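You operate a simulated robot arm through the tools that you are given. There is no shell and no other tool. Be economical: measure what you need, move in short steps, check, and stop when the job is done.

You run a simulated two-armed robot. Do the job below in one go: nothing can be reset, and whatever is moved stays where it is left.

Task
Shut the left box drawer. Put the spanner on the top of the green bench away on the top of the low stand. Turn the gauge knob to line 2. Put the 41 mm blue socket from the red shelf under the panel on the bottom cab step and the 36 mm blue socket on the black shelf by the last gap. Lift the lower left oil cup lid open. Do these in any order. Set down upright: blue socket.
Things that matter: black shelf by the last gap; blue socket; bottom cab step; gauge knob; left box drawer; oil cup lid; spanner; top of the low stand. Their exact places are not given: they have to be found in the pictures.

Only the result counts: the job must be done as asked and must still hold three seconds after the hand-in. Knocking over, shifting, dropping, spilling or breaking anything else fails it. Lids that push on must go on centred and level and be pressed home; caps that screw on are set level and turned clockwise until they are tight.

Robot
Two 6-joint arms with two-finger parallel grippers on one trunk, on a base that drives. Base frame: it is fixed to the floor where the robot stands at the start and does not move with it; the origin is under the middle of the robot, x ahead of it, y to its left, z up. Units: mm, degrees, N and s.
The left shoulder is at the start at [50, 170, 1078], the right one opposite. Each reaches about 1092 mm from its shoulder. Places, roughly: black shelf by the last gap [-1300, -12900, 900]; blue socket [-2250, -13500, 1000]; bottom cab step [-2100, -16700, 1100]; gauge knob [-2000, -13200, 1100]; left box drawer [800, 0, 700]; oil cup lid [-4100, -11800, 800]; spanner [-4750, -7750, 1000]; top of the low stand [-2000, -5100, 500]. Payload 1.57 kg a hand.
The tool frame of a hand sits at the grasp point between the pads (the TCP): z along the fingers, y along the line on which they close. The tips reach 30 mm beyond it. Largest opening 80 mm; finger width 17, thickness 12; the body of the gripper, 40 by 82 mm, starts 80 mm behind the TCP.
Orientation is that of the tool frame in the base frame, as a unit quaternion [w, x, y, z]. With the fingers straight down and closing along the base's y, the tool's x points along the base's -x, its y along +y and its z along -z.

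Tools
- The arms move only by the tool nudge_tool. It takes "left_plan", "right_plan" or both (then of equal length, played together; a hand with none holds still); each is a list of rows, each a list of 7 numbers: the shift along the tool's x, y, z in mm, then the turn, a rotation vector about the tool's x, y, z in degrees, then the opening, from 0 (shut) to 1 (fully open). In form: [[tx, ty, tz, wx, wy, wz, grip], ...]. A call has 1 to 12 rows; each row shifts and turns the commanded pose from where the row before left it, along the tool's axes as they then stand. Each row takes 0.2 s and may step no farther than 50 mm and 8.6 degrees from the row before; otherwise, or with a gripper value out of range, the whole call is refused. A pose out of reach is approached as far as the arm can. The call stops where the force on the tool passes 40 N (or 10 N more than at its start, if that is more) or the arm is blocked; 0.2 s more then pass. The fingers move at their own pace (about 72 mm/s each) and stop on an object; they squeeze with about 36 N. The grip force told is the motor's: it shows also when the fingers shut on nothing. Time passes only in rows, and 0.2 s behind the last, so rows that do not move let the fingers close. The reply holds the time, the measured pose of the TCP, the force on the tool along the base axes, the opening and the grip force, in the units named above and with some noise, with the torque about the TCP (base axes, N m) and any sound that the robot's microphone picked up, and new pictures: "show" is both (left out), scene, wrist or none (wrist: the cameras of the hands that moved).
- Cameras (640 x 400 px; columns grow to the right, rows downward): "scene" is now at [36.1, 7.4, 1644.3]; the picture's right is [0.09, -1.00, 0.00], its down [-0.77, -0.07, -0.63] and it looks along [0.63, 0.06, -0.78] (base axes); focal length 263 px, centre (320, 200). "left" rides on the left gripper at [72, 7, -122] in its tool frame; the picture's right is [-0.09, 1.00, 0.00], its down [-0.84, -0.08, -0.54] and it looks along [-0.54, -0.05, 0.84] (tool axes); focal length 238 px, centre (320, 200). "right" rides on the right gripper at [72, -7, -122] in its tool frame; the picture's right is [0.09, 1.00, 0.00], its down [-0.84, 0.08, -0.54] and it looks along [-0.54, 0.05, 0.84] (tool axes); focal length 238 px, centre (320, 200).
- slide_trunk(by): slides the trunk up (or, below 0, down) by that many mm; the arms and the scene camera ride with it, the base frame stays. It gives what a move gives, with no picture.
- drive_base(legs): drives the robot by 1 to 6 legs, each [ahead, left, turn to the left] in mm, mm and degrees, along the robot's own axes; the way and the turn of a leg run together, so that a leg with both is an arc; at most 1500 mm and 180 degrees a leg. The arms and the cameras ride along, it lands a little off, and it stops where it bumps. It gives what a move gives, and a new picture of the scene camera.
- turn_head(pan, tilt): turns the head with the scene camera to pan (to the left, within 86 degrees either way) and tilt (down, from -29 to 69), counted from straight ahead of the robot. It gives what a move gives, and a new picture of the scene camera.
- point_at(camera, pixels): there is no depth. For up to 12 entries [column, row, z] of the newest picture of that camera ("zoom" is the newest enlarged one), the place [x, y] in the base frame at which the ray of that pixel passes the height z, good to about 3 mm. It takes no simulated time.
- zoom(camera, box): a new picture of the part [left, top, right, bottom] of that camera's present view, enlarged. It takes no simulated time.
- finish_job(): hands the job in; it is judged then, once.

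Keep the steps short. Do not move on a guess: measure, check each grasp and each placing, and mend mistakes. In all there are 110 turns and 260 pictures (those below and enlarged ones count). Leave the grippers open and the arms clear of the work at the hand-in unless told otherwise, and finish with a single line.

The tools are called after ">>>" as name(argument=value, ...) on one line, values as JSON. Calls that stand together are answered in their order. nudge_tool: Moves the arms, as the interface text tells. Its arguments: {"type":"object","properties":{"left_plan":{"type":"array","items":{"type":"array","items":{"type":"number"}}},"right_plan":{"type":"array","items":{"type":"array","items":{"type":"number"}}},"show":{"type":"string","enum":["both","scene","wrist","none"]}},"required":[]} The other tools are called the same way: slide_trunk (by) slides the trunk up or down; drive_base (legs) drives the base; turn_head (pan, tilt) turns the head that bears the scene camera; point_at (camera, pixels) gives the place at which the rays of pixels pass given heights; zoom (camera, box) takes an enlarged picture of a part of a camera's view; finish_job () hands the job in.

At the start:

```text
t: 0.0
left_eef_pos: [719.3, 318.0, 966.9]
left_tcp_rot: [0.0, -0.001, 1.0, 0.0]
left_force: [0.6, 0.3, 0.0]
left_ft_torque: [0.01, 0.0, -0.02]
left_grip_width: 80.1
left_grasp_force: 0.0
right_eef_pos: [669.2, -355.1, 968.1]
right_tcp_rot: [0.0, 0.0, 1.0, -0.001]
right_force: [-0.2, -0.4, 0.1]
right_ft_torque: [0.0, -0.01, 0.04]
right_grip_width: 80.1
right_grasp_force: 0.1
trunk travel left (down, up): [-693.0, 277.0]
robot x, y, heading: [-2.6, -3.4, -0.0]
head pan, tilt: [5.3, 50.9]
```

scene: 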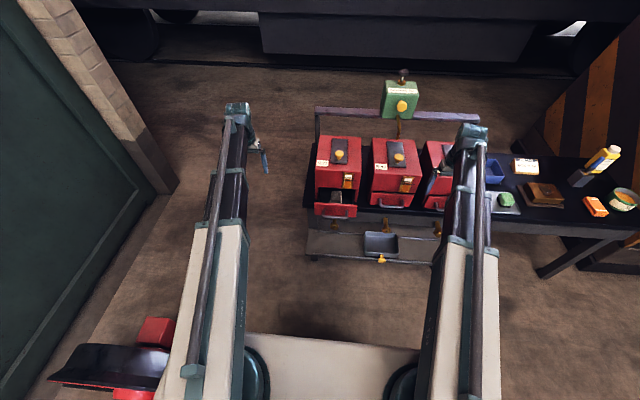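
right: 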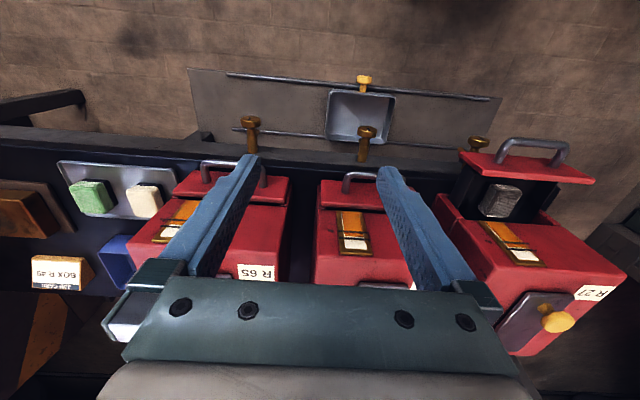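
left: 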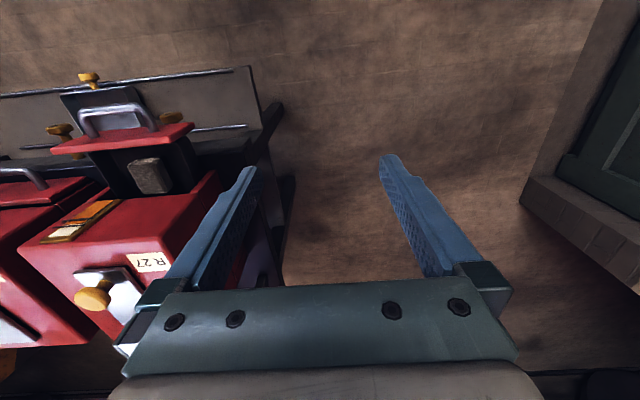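

The left red box (R 27) has its drawer open, at about scene pixel (336,208). I zoom in on it and measure it.

>>> zoom(camera="scene", box=[290, 120, 450, 270])

>>> point_at(camera="scene", pixels=[[336, 215, 700], [336, 215, 750], [316, 204, 750], [357, 206, 750], [318, 190, 750], [340, 165, 850], [336, 215, 650]])

>>> point_at(camera="left", pixels=[[115, 108, 700], [115, 108, 750], [80, 148, 750], [190, 125, 750], [95, 297, 850], [115, 108, 650]])

>>> point_at(camera="right", pixels=[[533, 145, 700], [533, 145, 750], [470, 152, 750], [590, 182, 750], [560, 320, 850], [533, 145, 650]])

```text
2.67 times, centred on (370, 195) of scene
```

zoom: 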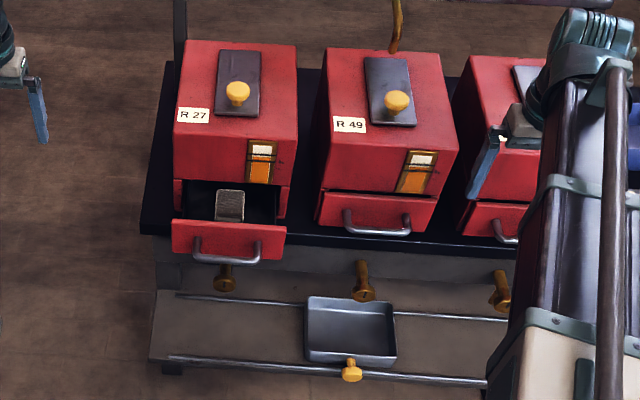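

```text
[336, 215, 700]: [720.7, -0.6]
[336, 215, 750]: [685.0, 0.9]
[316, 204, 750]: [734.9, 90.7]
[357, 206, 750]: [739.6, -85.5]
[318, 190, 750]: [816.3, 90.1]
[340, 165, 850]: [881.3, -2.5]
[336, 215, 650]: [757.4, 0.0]
```

```text
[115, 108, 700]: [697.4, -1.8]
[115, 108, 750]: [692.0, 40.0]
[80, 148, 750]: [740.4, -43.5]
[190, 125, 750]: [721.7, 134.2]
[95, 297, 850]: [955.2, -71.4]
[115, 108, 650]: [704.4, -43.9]
```

```text
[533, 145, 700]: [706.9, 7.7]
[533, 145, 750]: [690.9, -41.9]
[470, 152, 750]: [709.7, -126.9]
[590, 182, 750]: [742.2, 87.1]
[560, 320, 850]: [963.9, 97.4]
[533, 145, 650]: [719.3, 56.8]
```

The three cameras put the drawer handle near (702, 2, 703). I'll bring the left hand, fingers shut, in front of it and then down.

>>> nudge_tool(left_plan=[[18, -45, 0, 0, 0, 0, 0], [18, -45, 0, 0, 0, 0, 0], [18, -45, 0, 0, 0, 0, 0], [18, -45, 0, 0, 0, 0, 0], [18, -45, 0, 0, 0, 0, 0], [9, -45, 0, 0, 0, 0, 0], [0, -46, 45, 0, 0, 0, 0], [0, 0, 45, 0, 0, 0, 0], [0, 0, 45, 0, 0, 0, 0], [0, 0, 45, 0, 0, 0, 0], [0, 0, 45, 0, 0, 0, 0], [0, 0, 40, 0, 0, 0, 0]])

```text
refused: row 7 steps farther than a row can; nothing moved
```

>>> nudge_tool(left_plan=[[16, -45, 0, 0, 0, 0, 0], [16, -45, 0, 0, 0, 0, 0], [16, -45, 0, 0, 0, 0, 0], [16, -45, 0, 0, 0, 0, 0], [16, -45, 0, 0, 0, 0, 0], [16, -45, 0, 0, 0, 0, 0], [4, -48, 0, 0, 0, 0, 0], [0, 0, 50, 0, 0, 0, 0], [0, 0, 50, 0, 0, 0, 0], [0, 0, 50, 0, 0, 0, 0], [0, 0, 50, 0, 0, 0, 0], [0, 0, 50, 0, 0, 0, 0]])

```text
t: 2.6
left_eef_pos: [619.7, 1.7, 967.5]
left_tcp_rot: [0.0, 0.001, 1.0, 0.0]
left_force: [0.9, 0.7, -0.1]
left_ft_torque: [0.01, 0.0, -0.01]
left_grip_width: 0.1
left_grasp_force: 21.3
left hand out of reach, approached as far as the arm can: row 8, 9, 10, 11, 12
right_eef_pos: [669.3, -354.7, 968.4]
right_tcp_rot: [0.0, 0.0, 1.0, -0.001]
right_force: [0.6, -0.1, -0.1]
right_ft_torque: [0.01, -0.02, 0.03]
right_grip_width: 80.0
right_grasp_force: 0.1
trunk travel left (down, up): [-693.0, 277.0]
robot x, y, heading: [4.4, 2.0, -0.3]
head pan, tilt: [5.3, 50.9]
```

scene: 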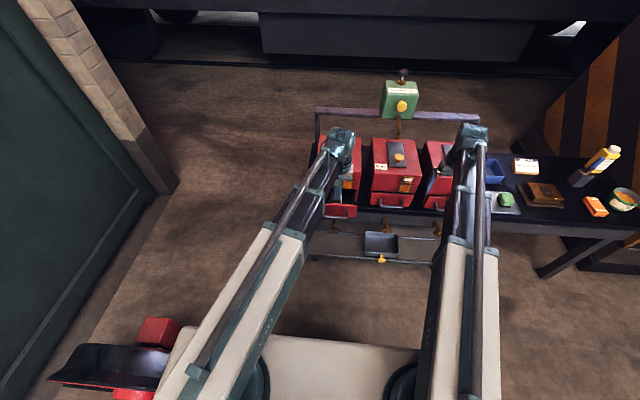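
left: 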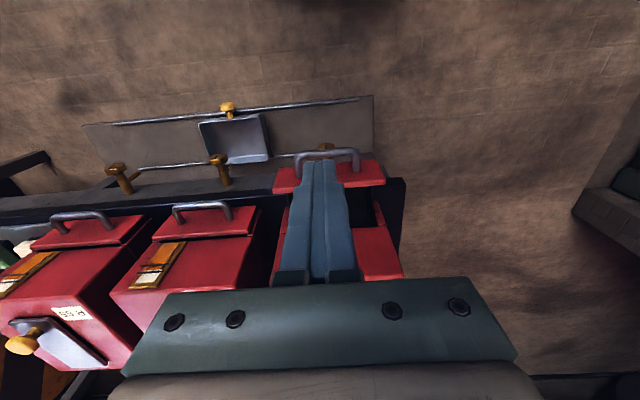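

The hand cannot go down here, so I'll use the trunk instead. First I back off 60 mm for clearance, then lower it by 262.

>>> drive_base(legs=[[-60, 0, 0]])

>>> slide_trunk(by=-262)

>>> nudge_tool(left_plan=[[0, 0, 0, 0, 0, 0, 0]])

```text
t: 3.6
left_eef_pos: [557.7, 1.9, 967.7]
left_tcp_rot: [-0.001, -0.001, 1.0, -0.001]
left_force: [0.2, -0.5, 0.4]
left_ft_torque: [0.02, 0.01, -0.01]
left_grip_width: 0.0
left_grasp_force: 21.6
right_eef_pos: [609.4, -355.0, 968.2]
right_tcp_rot: [0.001, 0.0, 1.0, -0.002]
right_force: [-0.7, -0.2, 0.2]
right_ft_torque: [-0.03, -0.04, 0.02]
right_grip_width: 80.2
right_grasp_force: 0.1
trunk travel left (down, up): [-693.0, 277.0]
robot x, y, heading: [-56.7, 1.6, 0.0]
head pan, tilt: [5.3, 50.9]
```

scene: 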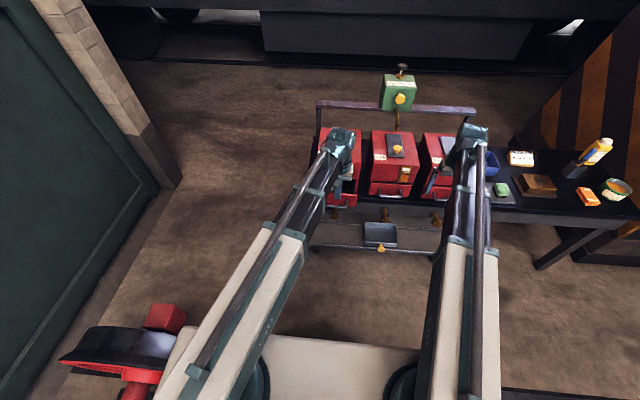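

```text
t: 6.2
left_eef_pos: [558.4, 1.9, 705.4]
left_tcp_rot: [0.0, 0.0, 1.0, 0.0]
left_force: [0.1, 0.3, -1.1]
left_ft_torque: [-0.01, 0.03, -0.01]
left_grip_width: 0.0
left_grasp_force: 21.1
right_eef_pos: [609.7, -355.5, 704.7]
right_tcp_rot: [0.0, 0.0, 1.0, 0.0]
right_force: [-0.1, 0.3, 0.2]
right_ft_torque: [-0.02, 0.04, 0.0]
right_grip_width: 80.0
right_grasp_force: 0.1
trunk travel left (down, up): [-431.0, 539.0]
robot x, y, heading: [-61.7, -1.5, -0.2]
head pan, tilt: [5.3, 50.9]
```

```text
t: 6.7
left_eef_pos: [559.0, 0.3, 705.7]
left_tcp_rot: [0.0, 0.0, 1.0, 0.0]
left_force: [-1.0, 0.6, 0.1]
left_ft_torque: [-0.01, 0.0, 0.01]
left_grip_width: 0.0
left_grasp_force: 21.5
right_eef_pos: [609.7, -355.1, 705.4]
right_tcp_rot: [0.0, 0.0, 1.0, -0.001]
right_force: [0.0, 0.7, -0.1]
right_ft_torque: [0.03, 0.02, 0.01]
right_grip_width: 80.1
right_grasp_force: 0.1
trunk travel left (down, up): [-431.0, 539.0]
robot x, y, heading: [-60.2, 2.6, 0.0]
head pan, tilt: [5.3, 50.9]
```

scene: 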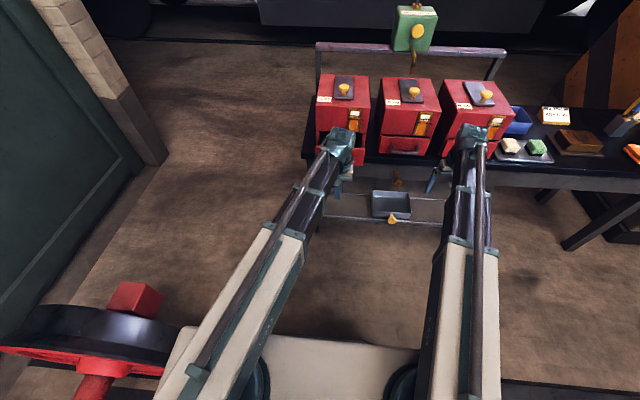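
left: 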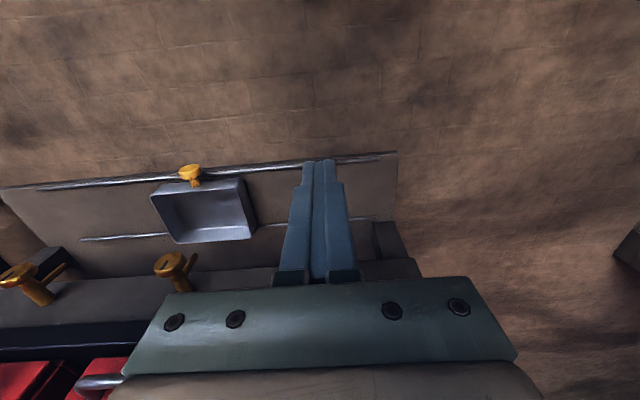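

Brown knobs stick out below the drawers, so I need their height before I push.

>>> point_at(camera="left", pixels=[[175, 258, 550], [175, 258, 600], [175, 258, 650], [20, 272, 600], [95, 382, 700], [190, 170, 500]])

>>> point_at(camera="scene", pixels=[[397, 177, 550], [397, 177, 600], [397, 177, 650], [404, 150, 700], [360, 155, 700], [345, 176, 600]])

>>> zoom(camera="scene", box=[300, 80, 460, 230])

```text
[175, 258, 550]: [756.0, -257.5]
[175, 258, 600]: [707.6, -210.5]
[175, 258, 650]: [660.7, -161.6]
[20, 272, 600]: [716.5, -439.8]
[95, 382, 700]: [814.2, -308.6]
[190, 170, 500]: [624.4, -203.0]
```

```text
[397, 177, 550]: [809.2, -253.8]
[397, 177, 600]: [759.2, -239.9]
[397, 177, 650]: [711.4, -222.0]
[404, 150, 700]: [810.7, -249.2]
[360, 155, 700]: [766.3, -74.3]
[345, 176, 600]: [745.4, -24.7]
```

```text
2.67 times, centred on (380, 155) of scene
```

zoom: 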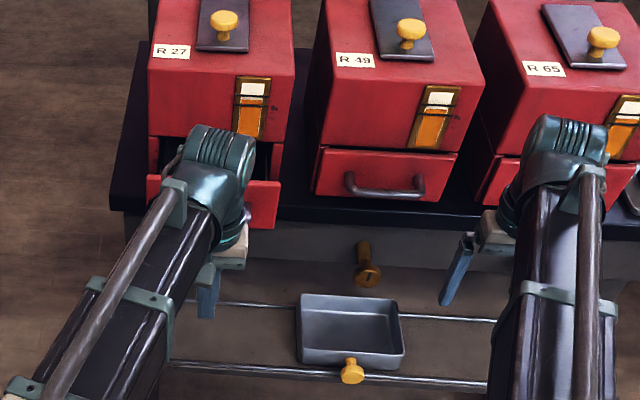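

The knobs sit at about z 590, below my fingertips. I'll push the handle ahead along +x and stop on force.

>>> nudge_tool(left_plan=[[-45, 0, 0, 0, 0, 0, 0], [-45, 0, 0, 0, 0, 0, 0], [-30, 0, 0, 0, 0, 0, 0], [-15, 0, 0, 0, 0, 0, 0], [-15, 0, 0, 0, 0, 0, 0], [-15, 0, 0, 0, 0, 0, 0], [-15, 0, 0, 0, 0, 0, 0], [-15, 0, 0, 0, 0, 0, 0], [-15, 0, 0, 0, 0, 0, 0], [-15, 0, 0, 0, 0, 0, 0]])

```text
t: 8.7
left_eef_pos: [763.0, 1.7, 705.7]
left_tcp_rot: [-0.01, 0.0, 1.0, 0.0]
left_force: [-4.4, 0.2, 0.1]
left_ft_torque: [-0.02, -0.04, 0.07]
left_grip_width: 0.0
left_grasp_force: 21.5
right_eef_pos: [609.0, -355.1, 705.7]
right_tcp_rot: [0.0, 0.0, 1.0, -0.001]
right_force: [-0.3, 0.1, -0.3]
right_ft_torque: [0.0, -0.04, -0.03]
right_grip_width: 80.1
right_grasp_force: 0.1
trunk travel left (down, up): [-431.0, 539.0]
robot x, y, heading: [-60.6, 0.4, 0.1]
head pan, tilt: [5.3, 50.9]
stopped in row 10 (left hand): the force on the tool passed its limit at 54 N (the readings are from after the stop); the commanded pose is now the measured one
```

scene: 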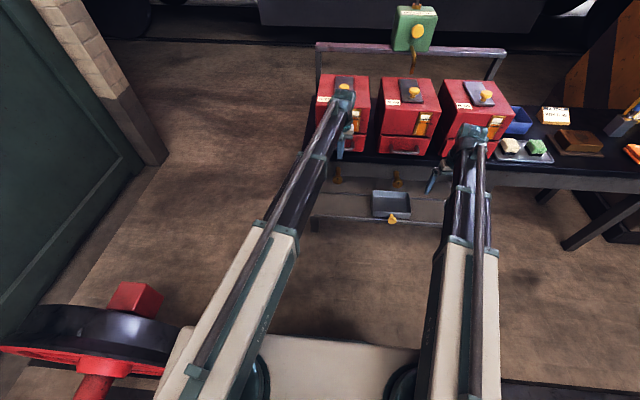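
left: 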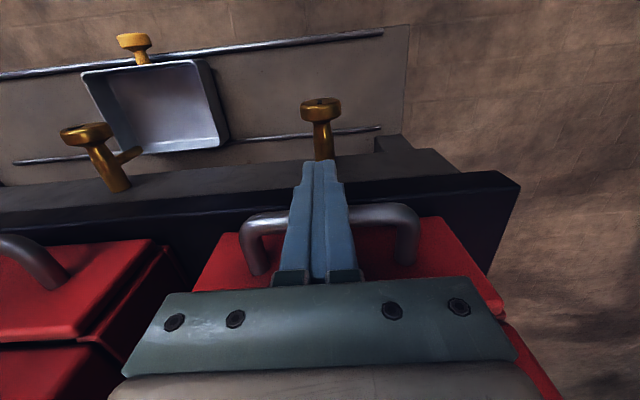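

The drawer looks shut and the push stopped hard. I'll press once more, then pull back and look.

>>> nudge_tool(left_plan=[[-6, 0, 0, 0, 0, 0, 0], [-6, 0, 0, 0, 0, 0, 0]], show="none")

>>> nudge_tool(left_plan=[[40, 0, 0, 0, 0, 0, 0], [50, 0, 0, 0, 0, 0, 0], [50, 0, 0, 0, 0, 0, 1], [50, 0, 0, 0, 0, 0, 1]], show="none")

>>> zoom(camera="scene", box=[300, 80, 460, 180])

```text
t: 9.2
left_eef_pos: [763.8, 1.6, 705.2]
left_tcp_rot: [-0.015, 0.0, 1.0, 0.001]
left_force: [-4.8, -0.8, -0.8]
left_ft_torque: [-0.01, -0.01, 0.04]
left_grip_width: 0.3
left_grasp_force: 21.4
right_eef_pos: [608.2, -355.7, 705.4]
right_tcp_rot: [0.0, -0.001, 1.0, -0.001]
right_force: [-0.1, -0.4, 0.1]
right_ft_torque: [0.01, 0.0, 0.0]
right_grip_width: 80.0
right_grasp_force: 0.0
trunk travel left (down, up): [-431.0, 539.0]
robot x, y, heading: [-61.7, -0.5, -0.0]
head pan, tilt: [5.3, 50.9]
stopped in row 2 (left hand): the force on the tool passed its limit at 46 N (the readings are from after the stop); the commanded pose is now the measured one
```

```text
t: 10.2
left_eef_pos: [572.7, 1.8, 706.0]
left_tcp_rot: [-0.013, 0.0, 1.0, 0.001]
left_force: [-0.1, 0.0, 0.2]
left_ft_torque: [0.01, -0.03, 0.02]
left_grip_width: 79.8
left_grasp_force: 0.3
left hand out of reach, approached as far as the arm can: row 3
right_eef_pos: [608.9, -355.3, 705.5]
right_tcp_rot: [0.0, 0.0, 1.0, 0.0]
right_force: [-0.5, -0.1, 0.8]
right_ft_torque: [-0.02, -0.01, -0.01]
right_grip_width: 80.1
right_grasp_force: 0.1
trunk travel left (down, up): [-431.0, 539.0]
robot x, y, heading: [-64.0, 0.8, -0.1]
head pan, tilt: [5.3, 50.9]
```

```text
4.00 times, centred on (380, 130) of scene
```

zoom: 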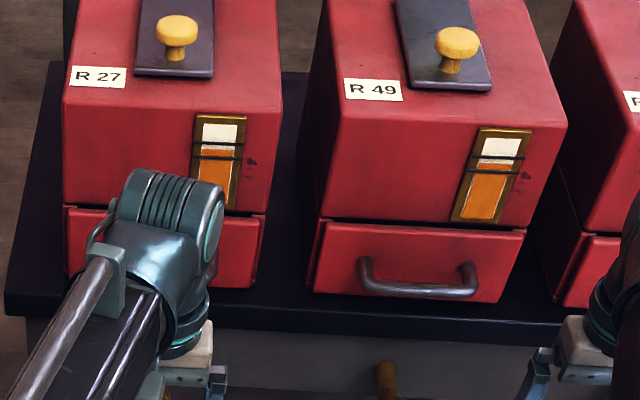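

The left drawer is shut. I'll raise the trunk and look right for a route.

>>> slide_trunk(by=262)

>>> turn_head(pan=-85, tilt=15)

>>> turn_head(pan=85, tilt=25)

```text
t: 12.9
left_eef_pos: [574.5, 1.3, 968.0]
left_tcp_rot: [-0.016, 0.0, 1.0, 0.002]
left_force: [0.3, 0.0, -0.6]
left_ft_torque: [-0.02, 0.0, 0.04]
left_grip_width: 79.8
left_grasp_force: 0.1
right_eef_pos: [608.3, -355.2, 968.1]
right_tcp_rot: [0.0, 0.0, 1.0, -0.001]
right_force: [0.0, 0.8, -0.1]
right_ft_torque: [0.0, 0.0, 0.01]
right_grip_width: 80.0
right_grasp_force: 0.0
trunk travel left (down, up): [-693.0, 277.0]
robot x, y, heading: [-61.4, 1.1, 0.4]
head pan, tilt: [5.3, 50.9]
```

```text
t: 14.6
left_eef_pos: [574.4, 1.4, 967.2]
left_tcp_rot: [-0.014, 0.001, 1.0, 0.002]
left_force: [0.6, 0.0, -0.3]
left_ft_torque: [-0.01, -0.01, -0.01]
left_grip_width: 80.0
left_grasp_force: 0.1
right_eef_pos: [608.0, -354.6, 967.6]
right_tcp_rot: [0.0, 0.0, 1.0, -0.001]
right_force: [-0.8, 0.7, 0.0]
right_ft_torque: [0.03, -0.02, 0.02]
right_grip_width: 79.9
right_grasp_force: 0.0
trunk travel left (down, up): [-693.0, 277.0]
robot x, y, heading: [-65.4, -1.4, -0.2]
head pan, tilt: [-85.0, 15.0]
```

scene: 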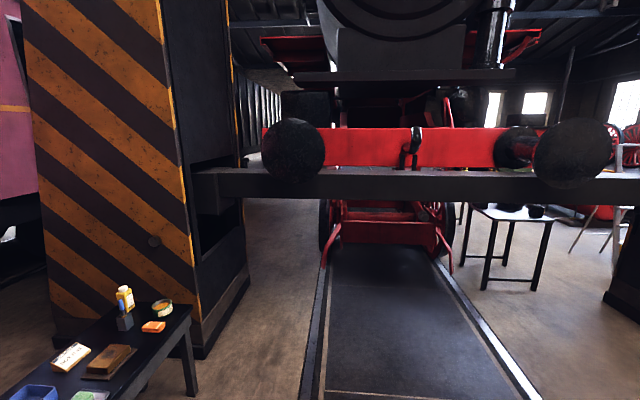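

```text
t: 17.1
left_eef_pos: [574.2, 1.3, 968.0]
left_tcp_rot: [-0.015, -0.001, 1.0, 0.001]
left_force: [0.1, 0.1, -0.1]
left_ft_torque: [-0.04, -0.03, -0.01]
left_grip_width: 80.0
left_grasp_force: 0.1
right_eef_pos: [608.0, -356.0, 967.2]
right_tcp_rot: [0.0, 0.0, 1.0, -0.001]
right_force: [0.4, -0.3, 0.0]
right_ft_torque: [-0.03, -0.02, 0.02]
right_grip_width: 80.0
right_grasp_force: 0.1
trunk travel left (down, up): [-693.0, 277.0]
robot x, y, heading: [-59.0, 1.0, -0.1]
head pan, tilt: [85.0, 25.0]
```

scene: 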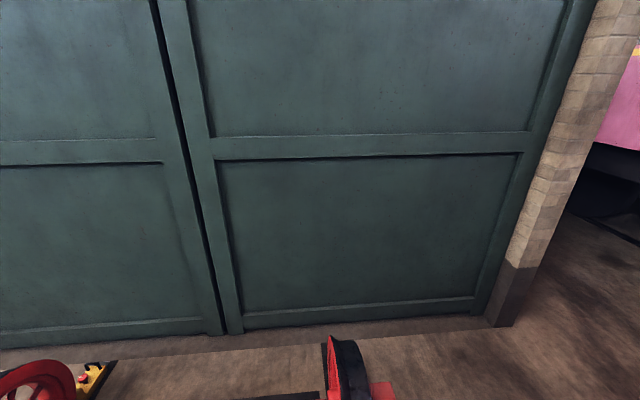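

The drawer is shut. A locomotive stands toward -y, and I have to go right and behind. I'll move right and back a bit, turn right, and look.

>>> drive_base(legs=[[-250, -100, 0], [0, 0, -120]])

>>> turn_head(pan=0, tilt=15)

>>> turn_head(pan=-50, tilt=15)

```text
t: 24.1
left_eef_pos: [-629.4, -651.4, 967.4]
left_tcp_rot: [-0.007, 0.866, 0.5, 0.014]
left_force: [0.4, 0.4, -0.2]
left_ft_torque: [-0.01, -0.02, 0.0]
left_grip_width: 80.0
left_grasp_force: 0.0
right_eef_pos: [-955.2, -503.0, 968.3]
right_tcp_rot: [-0.001, 0.866, 0.5, 0.0]
right_force: [-0.4, 0.1, 0.0]
right_ft_torque: [-0.01, 0.0, 0.0]
right_grip_width: 80.2
right_grasp_force: 0.1
trunk travel left (down, up): [-693.0, 277.0]
robot x, y, heading: [-314.9, -100.0, -119.8]
head pan, tilt: [85.0, 25.0]
```

scene: 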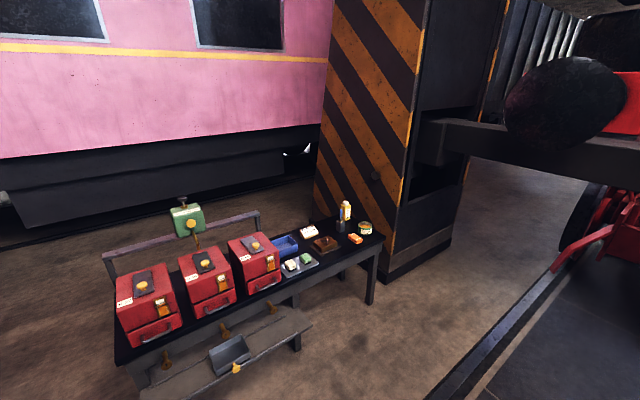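

```text
t: 25.6
left_eef_pos: [-629.8, -651.8, 967.3]
left_tcp_rot: [-0.007, 0.866, 0.5, 0.013]
left_force: [-0.4, 0.0, 0.8]
left_ft_torque: [0.0, -0.03, -0.02]
left_grip_width: 79.8
left_grasp_force: 0.0
right_eef_pos: [-955.0, -503.7, 967.1]
right_tcp_rot: [0.0, 0.866, 0.5, 0.0]
right_force: [0.0, 0.0, -0.7]
right_ft_torque: [0.03, -0.01, -0.03]
right_grip_width: 80.0
right_grasp_force: 0.0
trunk travel left (down, up): [-693.0, 277.0]
robot x, y, heading: [-311.4, -99.3, -120.1]
head pan, tilt: [0.0, 15.0]
```

scene: 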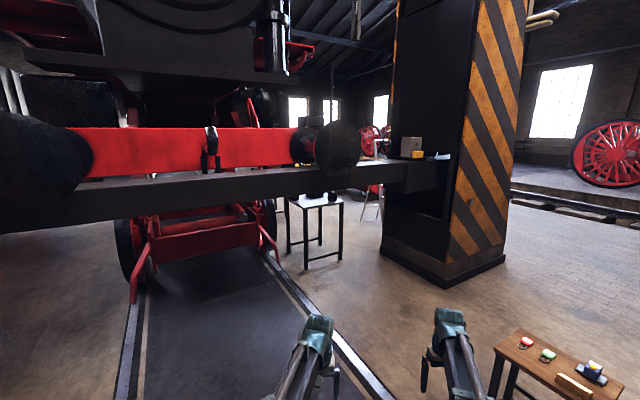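

```text
t: 26.8
left_eef_pos: [-629.3, -651.8, 967.6]
left_tcp_rot: [-0.007, 0.866, 0.5, 0.015]
left_force: [-0.5, 1.0, -0.2]
left_ft_torque: [0.03, -0.01, 0.01]
left_grip_width: 80.0
left_grasp_force: 0.1
right_eef_pos: [-955.8, -502.4, 967.1]
right_tcp_rot: [0.0, 0.866, 0.5, -0.001]
right_force: [0.3, 0.4, 0.3]
right_ft_torque: [0.03, -0.03, 0.01]
right_grip_width: 79.9
right_grasp_force: 0.1
trunk travel left (down, up): [-693.0, 277.0]
robot x, y, heading: [-312.4, -100.2, -120.2]
head pan, tilt: [-50.0, 15.0]
```

scene: 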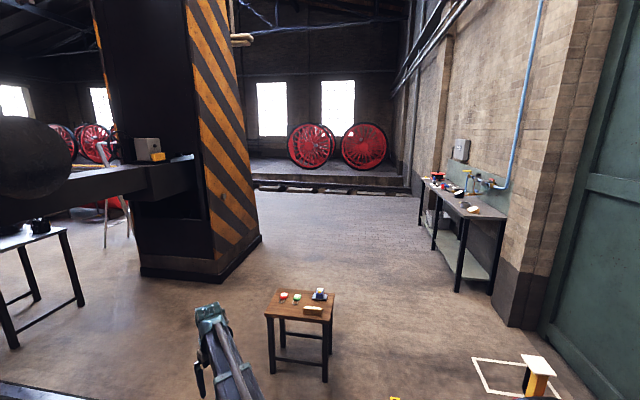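

I see a gantry column to the right and a wide gap past it, with a small stool of items standing near my right arm. I'll measure those floor spots.

>>> point_at(camera="scene", pixels=[[140, 275, 0], [186, 283, 0], [262, 240, 0], [272, 373, 0], [325, 382, 0], [332, 350, 0], [265, 315, 600], [335, 294, 600], [75, 305, 0], [15, 348, 0], [455, 290, 0], [400, 190, 0]])

```text
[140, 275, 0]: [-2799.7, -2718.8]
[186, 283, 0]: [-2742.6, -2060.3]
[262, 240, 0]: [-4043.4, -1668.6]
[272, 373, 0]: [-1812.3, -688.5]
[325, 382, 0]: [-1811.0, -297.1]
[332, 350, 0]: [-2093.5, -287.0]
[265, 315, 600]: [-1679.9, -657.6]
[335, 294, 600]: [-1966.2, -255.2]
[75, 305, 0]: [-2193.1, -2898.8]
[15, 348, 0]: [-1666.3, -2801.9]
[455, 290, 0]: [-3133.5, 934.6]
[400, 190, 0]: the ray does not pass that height
```

The gap between the stool (y -690 and up) and the column (y -1670 and down) runs along about y=-1200. I'll turn to heading 180, shift left, and go through.

>>> drive_base(legs=[[0, 0, -60], [550, 1100, 0], [1400, 0, 0]])

>>> turn_head(pan=25, tilt=12)

```text
t: 42.3
left_eef_pos: [-2903.7, -1210.5, 966.8]
left_tcp_rot: [0.0, 1.0, 0.001, 0.015]
left_force: [0.3, -0.4, 0.0]
left_ft_torque: [0.01, -0.02, 0.0]
left_grip_width: 80.0
left_grasp_force: 0.1
right_eef_pos: [-2939.8, -854.1, 967.2]
right_tcp_rot: [-0.001, 1.0, 0.001, 0.0]
right_force: [-0.8, 0.7, 0.3]
right_ft_torque: [-0.04, 0.01, 0.01]
right_grip_width: 79.9
right_grasp_force: 0.0
trunk travel left (down, up): [-693.0, 277.0]
robot x, y, heading: [-2267.2, -1212.0, -180.1]
head pan, tilt: [-50.0, 15.0]
```

scene: 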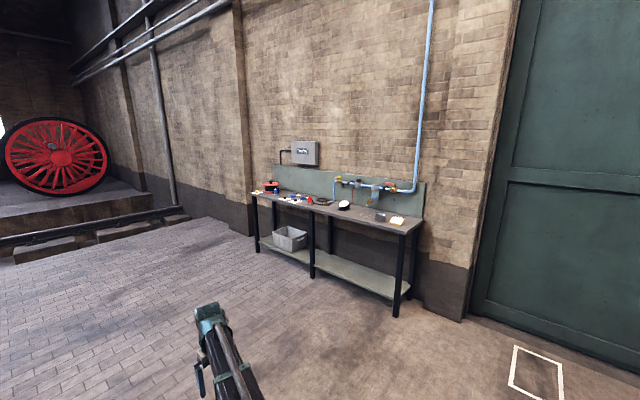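

```text
t: 43.8
left_eef_pos: [-2903.2, -1212.2, 968.3]
left_tcp_rot: [0.001, 1.0, 0.001, 0.014]
left_force: [0.1, 0.1, -0.5]
left_ft_torque: [-0.01, -0.02, 0.01]
left_grip_width: 79.9
left_grasp_force: 0.0
right_eef_pos: [-2939.0, -854.8, 968.4]
right_tcp_rot: [0.0, 1.0, 0.001, 0.0]
right_force: [0.2, 0.1, 0.6]
right_ft_torque: [-0.01, -0.02, -0.01]
right_grip_width: 80.0
right_grasp_force: 0.0
trunk travel left (down, up): [-693.0, 277.0]
robot x, y, heading: [-2269.8, -1208.1, -179.9]
head pan, tilt: [25.0, 12.0]
```

scene: 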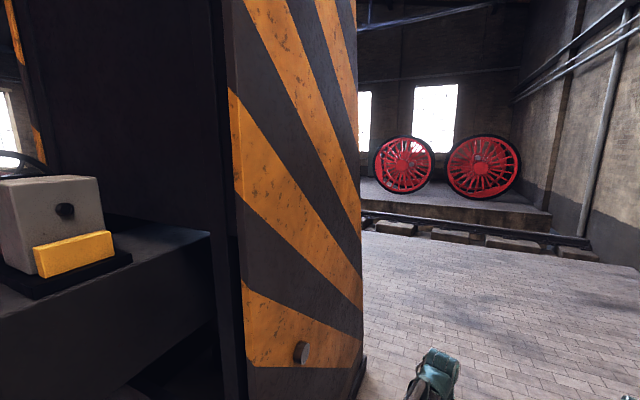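

The column is close on my left. I'll check its near and far corners on the floor, and the rails ahead.

>>> point_at(camera="scene", pixels=[[366, 358, 0], [364, 395, 0], [363, 290, 1000], [236, 330, 1000], [400, 235, 0], [590, 260, 0], [235, 90, 1500]])

```text
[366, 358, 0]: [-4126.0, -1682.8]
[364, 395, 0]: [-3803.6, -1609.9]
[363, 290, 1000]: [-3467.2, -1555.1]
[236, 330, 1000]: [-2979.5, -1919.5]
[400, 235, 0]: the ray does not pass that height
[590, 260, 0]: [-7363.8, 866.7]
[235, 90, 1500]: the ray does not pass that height
```

I'll shift right 300 for clearance, drive past the column, then turn left to face -y.

>>> drive_base(legs=[[1200, -250, 0], [1300, 0, 0], [0, 0, 90]])

>>> turn_head(pan=0, tilt=12)

>>> turn_head(pan=50, tilt=15)

```text
t: 60.0
left_eef_pos: [-4793.5, -1559.7, 968.5]
left_tcp_rot: [-0.01, 0.711, 0.703, 0.012]
left_force: [-0.5, 0.3, -0.4]
left_ft_torque: [-0.01, 0.0, -0.03]
left_grip_width: 79.9
left_grasp_force: 0.0
right_eef_pos: [-5148.2, -1589.4, 967.8]
right_tcp_rot: [-0.001, 0.711, 0.703, -0.001]
right_force: [-0.3, -0.1, 0.4]
right_ft_torque: [0.0, -0.02, 0.0]
right_grip_width: 80.2
right_grasp_force: 0.2
trunk travel left (down, up): [-693.0, 277.0]
robot x, y, heading: [-4786.9, -920.6, -90.7]
head pan, tilt: [25.0, 12.0]
```

scene: 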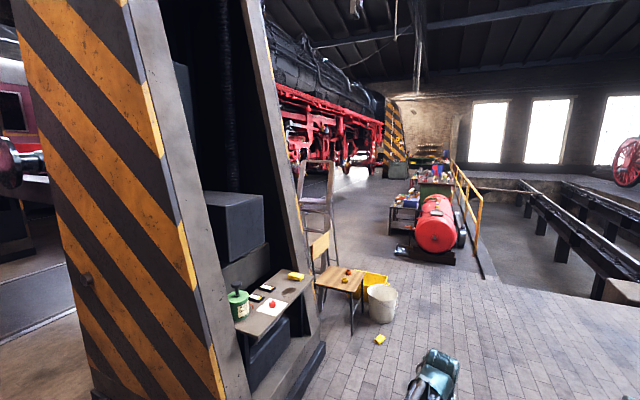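

```text
t: 60.9
left_eef_pos: [-4793.6, -1559.6, 967.8]
left_tcp_rot: [-0.01, 0.711, 0.703, 0.011]
left_force: [0.2, 0.5, -0.7]
left_ft_torque: [0.0, 0.01, 0.0]
left_grip_width: 80.0
left_grasp_force: 0.1
right_eef_pos: [-5149.8, -1589.2, 966.5]
right_tcp_rot: [-0.001, 0.711, 0.703, -0.001]
right_force: [-0.3, 0.4, 0.4]
right_ft_torque: [-0.04, 0.03, -0.01]
right_grip_width: 79.9
right_grasp_force: 0.1
trunk travel left (down, up): [-693.0, 277.0]
robot x, y, heading: [-4787.5, -925.0, -90.6]
head pan, tilt: [0.0, 12.0]
```

scene: 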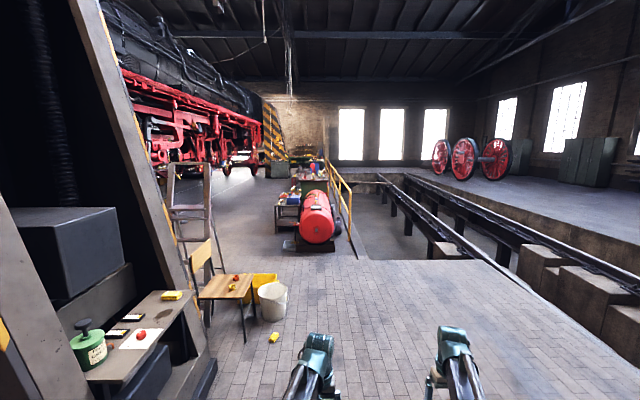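

```text
t: 62.1
left_eef_pos: [-4792.9, -1560.9, 968.3]
left_tcp_rot: [-0.009, 0.711, 0.703, 0.011]
left_force: [-0.2, 0.4, 0.0]
left_ft_torque: [0.04, 0.02, 0.0]
left_grip_width: 80.0
left_grasp_force: 0.1
right_eef_pos: [-5150.4, -1589.0, 967.5]
right_tcp_rot: [-0.001, 0.711, 0.703, -0.001]
right_force: [0.1, 0.8, 0.3]
right_ft_torque: [0.0, 0.02, 0.02]
right_grip_width: 80.3
right_grasp_force: 0.1
trunk travel left (down, up): [-693.0, 277.0]
robot x, y, heading: [-4789.2, -922.0, -90.7]
head pan, tilt: [50.0, 15.0]
```

scene: 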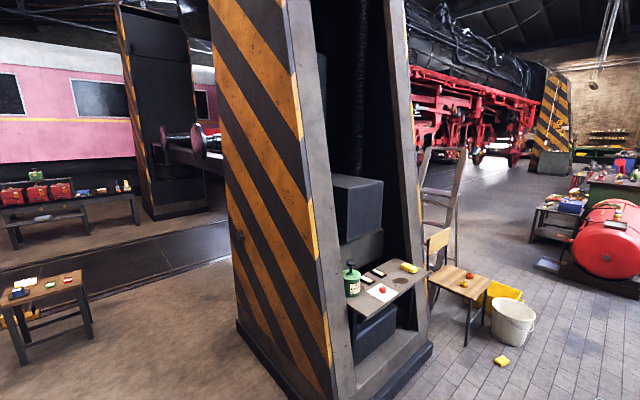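

The green bench is behind the red tank. I'll measure the floor obstacles: chair, bucket, yellow block, tank skid.

>>> turn_head(pan=10, tilt=12)

>>> point_at(camera="scene", pixels=[[290, 342, 0], [318, 335, 0], [320, 317, 0], [252, 355, 0], [250, 320, 0], [335, 252, 0], [380, 250, 0], [330, 235, 0], [410, 259, 0], [255, 395, 0]])

>>> zoom(camera="scene", box=[200, 140, 440, 290])

```text
t: 63.2
left_eef_pos: [-4793.7, -1560.3, 966.6]
left_tcp_rot: [-0.01, 0.711, 0.703, 0.011]
left_force: [-0.6, -0.1, 0.1]
left_ft_torque: [0.02, 0.02, 0.01]
left_grip_width: 79.8
left_grasp_force: 0.0
right_eef_pos: [-5149.8, -1589.6, 967.8]
right_tcp_rot: [-0.001, 0.712, 0.702, 0.0]
right_force: [0.4, -0.6, 0.3]
right_ft_torque: [0.01, -0.04, -0.01]
right_grip_width: 79.9
right_grasp_force: 0.0
trunk travel left (down, up): [-693.0, 277.0]
robot x, y, heading: [-4786.7, -925.5, -90.5]
head pan, tilt: [10.0, 12.0]
```

scene: 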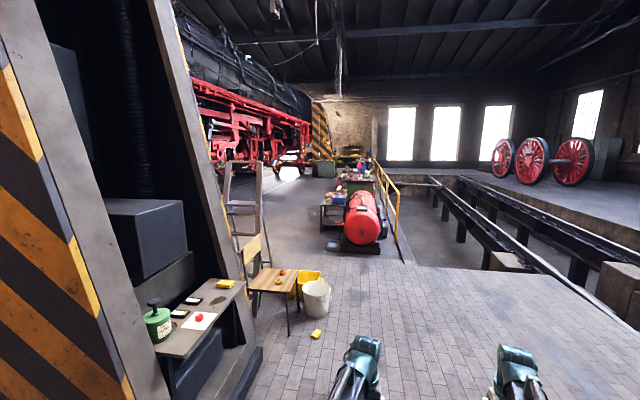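

```text
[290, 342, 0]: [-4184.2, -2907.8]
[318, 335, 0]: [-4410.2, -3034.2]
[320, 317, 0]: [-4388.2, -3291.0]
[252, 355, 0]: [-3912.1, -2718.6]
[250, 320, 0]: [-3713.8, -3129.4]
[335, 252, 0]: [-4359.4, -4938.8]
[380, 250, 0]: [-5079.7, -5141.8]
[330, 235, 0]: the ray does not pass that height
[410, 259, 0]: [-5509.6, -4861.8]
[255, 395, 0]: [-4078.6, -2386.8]
```

```text
2.67 times, centred on (320, 215) of scene
```

zoom: 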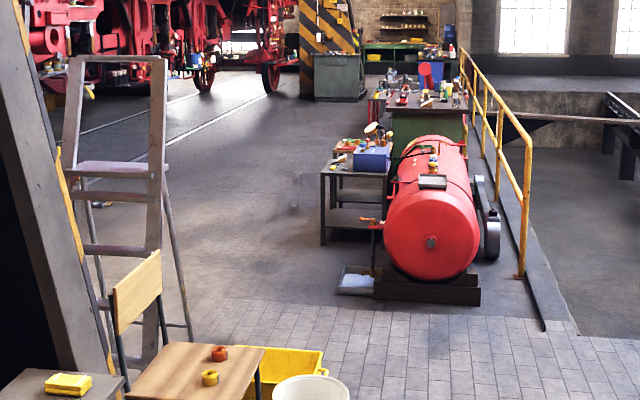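

The stepladder stands at the left edge of the gap, so I'll measure its feet, the tool cart and the tray.

>>> point_at(camera="scene", pixels=[[271, 266, 0], [246, 283, 0], [260, 272, 0], [320, 231, 0], [328, 251, 0], [341, 233, 400], [335, 204, 600], [320, 203, 600], [258, 165, 1400]])

```text
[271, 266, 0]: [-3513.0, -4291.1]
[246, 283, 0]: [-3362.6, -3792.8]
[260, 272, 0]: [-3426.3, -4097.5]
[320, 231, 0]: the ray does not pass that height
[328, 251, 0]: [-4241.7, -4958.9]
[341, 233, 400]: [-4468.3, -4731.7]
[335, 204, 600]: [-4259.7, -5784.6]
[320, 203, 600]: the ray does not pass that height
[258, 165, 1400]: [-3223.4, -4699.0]
```

The gap between the ladder foot (-3513,-4291) and the tray (-4240,-4959) is about 990 mm. I'll bring both hands to ±170 to be narrow, then drive to its mouth.

>>> nudge_tool(left_plan=[[0, 42, 0, 0, 0, 0, 1], [0, 42, 0, 0, 0, 0, 1], [0, 42, 0, 0, 0, 0, 1], [0, 42, 0, 0, 0, 0, 1]], right_plan=[[0, 45, 0, 0, 0, 0, 1], [0, 45, 0, 0, 0, 0, 1], [0, 45, 0, 0, 0, 0, 1], [0, 45, 0, 0, 0, 0, 1]], show="none")

>>> drive_base(legs=[[1271, -73, 0], [1271, -73, 0], [0, 0, 43.5]])

```text
t: 64.2
left_eef_pos: [-4625.0, -1561.2, 967.7]
left_tcp_rot: [-0.01, 0.711, 0.703, 0.011]
left_force: [0.5, 0.0, 0.1]
left_ft_torque: [-0.03, -0.01, 0.0]
left_grip_width: 80.2
left_grasp_force: 0.0
right_eef_pos: [-4969.8, -1591.9, 968.1]
right_tcp_rot: [0.0, 0.711, 0.703, 0.0]
right_force: [0.9, -0.2, -0.5]
right_ft_torque: [-0.04, 0.03, 0.01]
right_grip_width: 80.1
right_grasp_force: 0.1
trunk travel left (down, up): [-693.0, 277.0]
robot x, y, heading: [-4788.8, -924.3, -90.6]
head pan, tilt: [10.0, 12.0]
```

```text
t: 78.6
left_eef_pos: [-4403.6, -3815.7, 968.1]
left_tcp_rot: [-0.013, 0.395, 0.918, 0.006]
left_force: [0.8, 0.0, 0.0]
left_ft_torque: [0.02, 0.01, 0.02]
left_grip_width: 80.1
left_grasp_force: 0.0
right_eef_pos: [-4631.2, -4076.5, 967.7]
right_tcp_rot: [0.0, 0.396, 0.918, -0.001]
right_force: [-0.1, 0.1, 0.3]
right_ft_torque: [0.02, 0.01, 0.0]
right_grip_width: 79.9
right_grasp_force: 0.1
trunk travel left (down, up): [-693.0, 277.0]
robot x, y, heading: [-4962.4, -3469.8, -46.5]
head pan, tilt: [10.0, 12.0]
```

scene: 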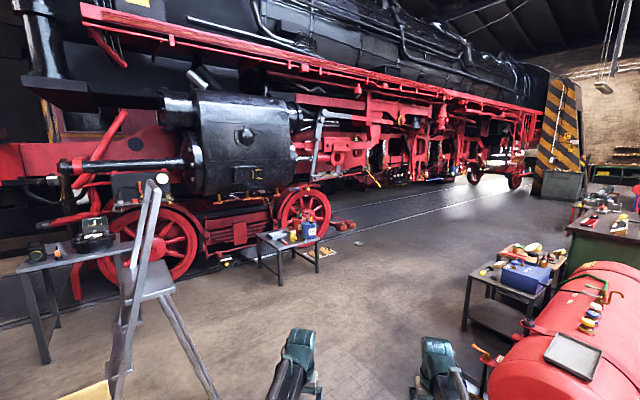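

The view is clear: the ladder is at left, the tank at right, and a low grey stand by the wheel at (290,240). I'll measure the gap again and the stand.

>>> point_at(camera="scene", pixels=[[215, 396, 0], [480, 350, 500], [488, 365, 400], [465, 330, 0], [470, 272, 500], [280, 285, 0], [316, 271, 0], [262, 266, 0], [285, 240, 500], [545, 320, 0], [570, 255, 800]])

>>> zoom(camera="scene", box=[220, 180, 380, 290])

>>> zoom(camera="scene", box=[440, 170, 640, 295])

```text
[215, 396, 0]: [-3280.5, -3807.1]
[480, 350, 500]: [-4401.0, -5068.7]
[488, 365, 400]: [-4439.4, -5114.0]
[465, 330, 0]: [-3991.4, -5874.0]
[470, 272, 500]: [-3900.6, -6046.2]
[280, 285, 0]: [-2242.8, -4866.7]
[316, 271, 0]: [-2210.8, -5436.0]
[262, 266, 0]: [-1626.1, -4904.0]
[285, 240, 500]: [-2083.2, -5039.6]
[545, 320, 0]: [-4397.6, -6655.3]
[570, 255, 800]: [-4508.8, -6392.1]
```

```text
3.64 times, centred on (300, 235) of scene
```

zoom: 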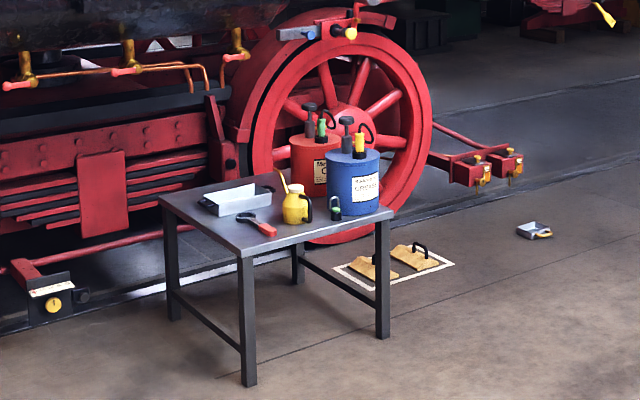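

```text
3.20 times, centred on (540, 232) of scene
```

zoom: 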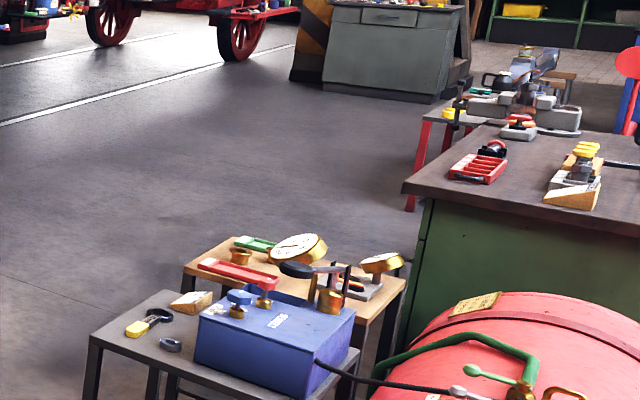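

The ladder leg runs out of the bottom of the picture, so I'll tilt down to see its foot and the tray.

>>> turn_head(pan=5, tilt=40)

```text
t: 79.6
left_eef_pos: [-4403.2, -3816.0, 967.0]
left_tcp_rot: [-0.013, 0.396, 0.918, 0.007]
left_force: [0.1, 0.6, -0.3]
left_ft_torque: [-0.01, 0.0, 0.02]
left_grip_width: 80.2
left_grasp_force: 0.1
right_eef_pos: [-4630.0, -4079.4, 968.5]
right_tcp_rot: [0.0, 0.395, 0.919, 0.0]
right_force: [0.0, 0.7, 0.0]
right_ft_torque: [0.01, 0.06, 0.01]
right_grip_width: 80.2
right_grasp_force: 0.0
trunk travel left (down, up): [-693.0, 277.0]
robot x, y, heading: [-4957.1, -3473.5, -46.8]
head pan, tilt: [5.0, 40.0]
```

scene: 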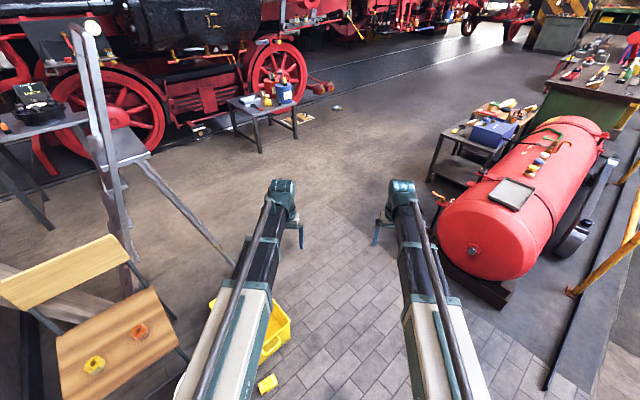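

>>> point_at(camera="scene", pixels=[[232, 266, 0], [270, 370, 0], [290, 318, 0], [440, 262, 0], [510, 305, 0], [436, 195, 450], [432, 180, 0], [175, 345, 450], [262, 392, 0]])

```text
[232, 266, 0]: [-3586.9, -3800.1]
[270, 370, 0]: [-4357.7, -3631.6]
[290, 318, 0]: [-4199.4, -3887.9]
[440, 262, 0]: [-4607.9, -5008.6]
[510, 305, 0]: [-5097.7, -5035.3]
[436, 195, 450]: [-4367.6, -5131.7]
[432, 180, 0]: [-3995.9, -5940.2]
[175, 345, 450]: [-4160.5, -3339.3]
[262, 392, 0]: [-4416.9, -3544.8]
```

A yellow crate sits at about (-4200,-3890). I'll go along y≈-4430 with heading 0 instead: step south, turn, step south, then go ahead.

>>> drive_base(legs=[[300, -300, 0], [0, 0, 46.5], [0, -540, 0], [1300, 0, 0]])

```text
t: 93.2
left_eef_pos: [-3032.5, -4296.2, 966.9]
left_tcp_rot: [-0.015, 0.008, 1.0, 0.001]
left_force: [-0.1, -0.3, -0.3]
left_ft_torque: [-0.03, -0.02, -0.01]
left_grip_width: 80.0
left_grasp_force: 0.1
right_eef_pos: [-3003.4, -4641.1, 967.6]
right_tcp_rot: [0.0, 0.008, 1.0, -0.001]
right_force: [-0.3, 0.3, 0.0]
right_ft_torque: [0.03, -0.03, -0.01]
right_grip_width: 80.1
right_grasp_force: 0.0
trunk travel left (down, up): [-693.0, 277.0]
robot x, y, heading: [-3671.7, -4456.0, -0.9]
head pan, tilt: [5.0, 40.0]
```

scene: 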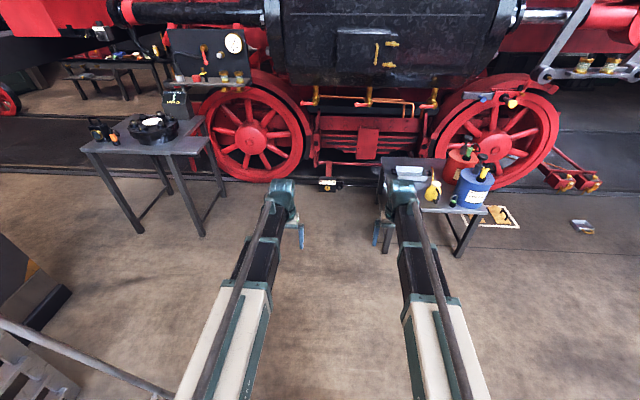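

Past the gap. I'll go forward 400, turn to face -y, and drive down the aisle along x≈-3250.

>>> drive_base(legs=[[350, 0, 0], [0, 0, -89], [1450, 0, 0]])

>>> turn_head(pan=-35, tilt=20)

>>> turn_head(pan=10, tilt=12)

```text
t: 106.0
left_eef_pos: [-3144.2, -6533.8, 966.6]
left_tcp_rot: [-0.009, 0.708, 0.706, 0.011]
left_force: [-0.6, -0.4, -0.5]
left_ft_torque: [0.02, -0.02, 0.01]
left_grip_width: 80.3
left_grasp_force: 0.1
right_eef_pos: [-3488.6, -6568.2, 967.9]
right_tcp_rot: [0.0, 0.707, 0.707, 0.0]
right_force: [-0.4, 0.6, -0.3]
right_ft_torque: [0.0, -0.01, 0.01]
right_grip_width: 79.9
right_grasp_force: 0.0
trunk travel left (down, up): [-693.0, 277.0]
robot x, y, heading: [-3313.9, -5899.7, -89.9]
head pan, tilt: [5.0, 40.0]
```

scene: 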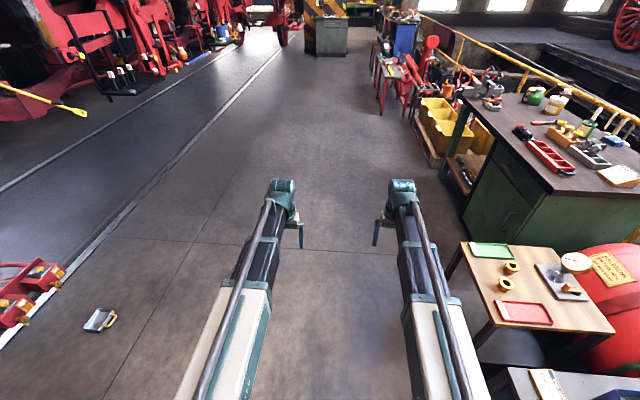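

```text
t: 107.0
left_eef_pos: [-3144.0, -6534.0, 967.0]
left_tcp_rot: [-0.011, 0.708, 0.706, 0.011]
left_force: [0.3, 0.7, -0.7]
left_ft_torque: [-0.03, 0.0, 0.0]
left_grip_width: 80.1
left_grasp_force: 0.0
right_eef_pos: [-3487.5, -6567.2, 968.4]
right_tcp_rot: [0.0, 0.707, 0.707, 0.0]
right_force: [0.4, -0.2, 0.7]
right_ft_torque: [-0.01, 0.02, -0.01]
right_grip_width: 79.9
right_grasp_force: 0.0
trunk travel left (down, up): [-693.0, 277.0]
robot x, y, heading: [-3312.7, -5897.1, -89.9]
head pan, tilt: [-35.0, 20.0]
```

scene: 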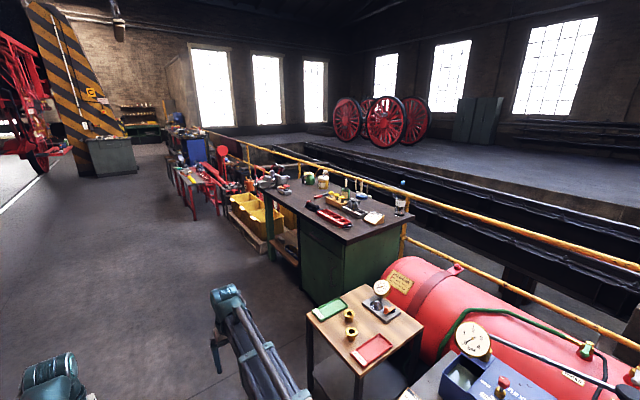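

```text
t: 108.2
left_eef_pos: [-3144.0, -6532.3, 968.2]
left_tcp_rot: [-0.01, 0.707, 0.707, 0.011]
left_force: [0.3, -0.6, 0.1]
left_ft_torque: [0.03, 0.0, -0.02]
left_grip_width: 80.0
left_grasp_force: 0.0
right_eef_pos: [-3489.5, -6568.1, 966.3]
right_tcp_rot: [-0.001, 0.707, 0.707, 0.0]
right_force: [0.0, -0.1, -0.5]
right_ft_torque: [0.02, 0.0, 0.0]
right_grip_width: 80.2
right_grasp_force: 0.1
trunk travel left (down, up): [-693.0, 277.0]
robot x, y, heading: [-3314.5, -5901.6, -89.9]
head pan, tilt: [10.0, 12.0]
```

scene: 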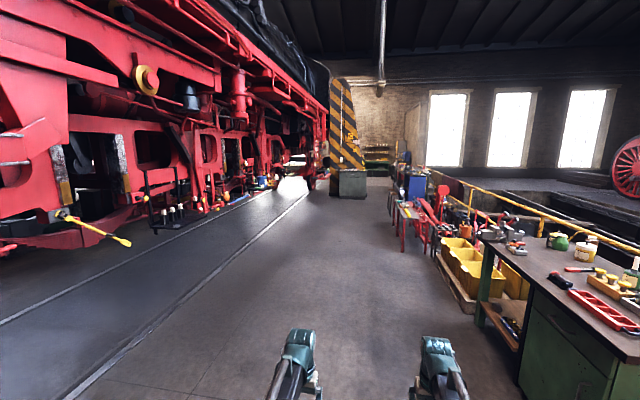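

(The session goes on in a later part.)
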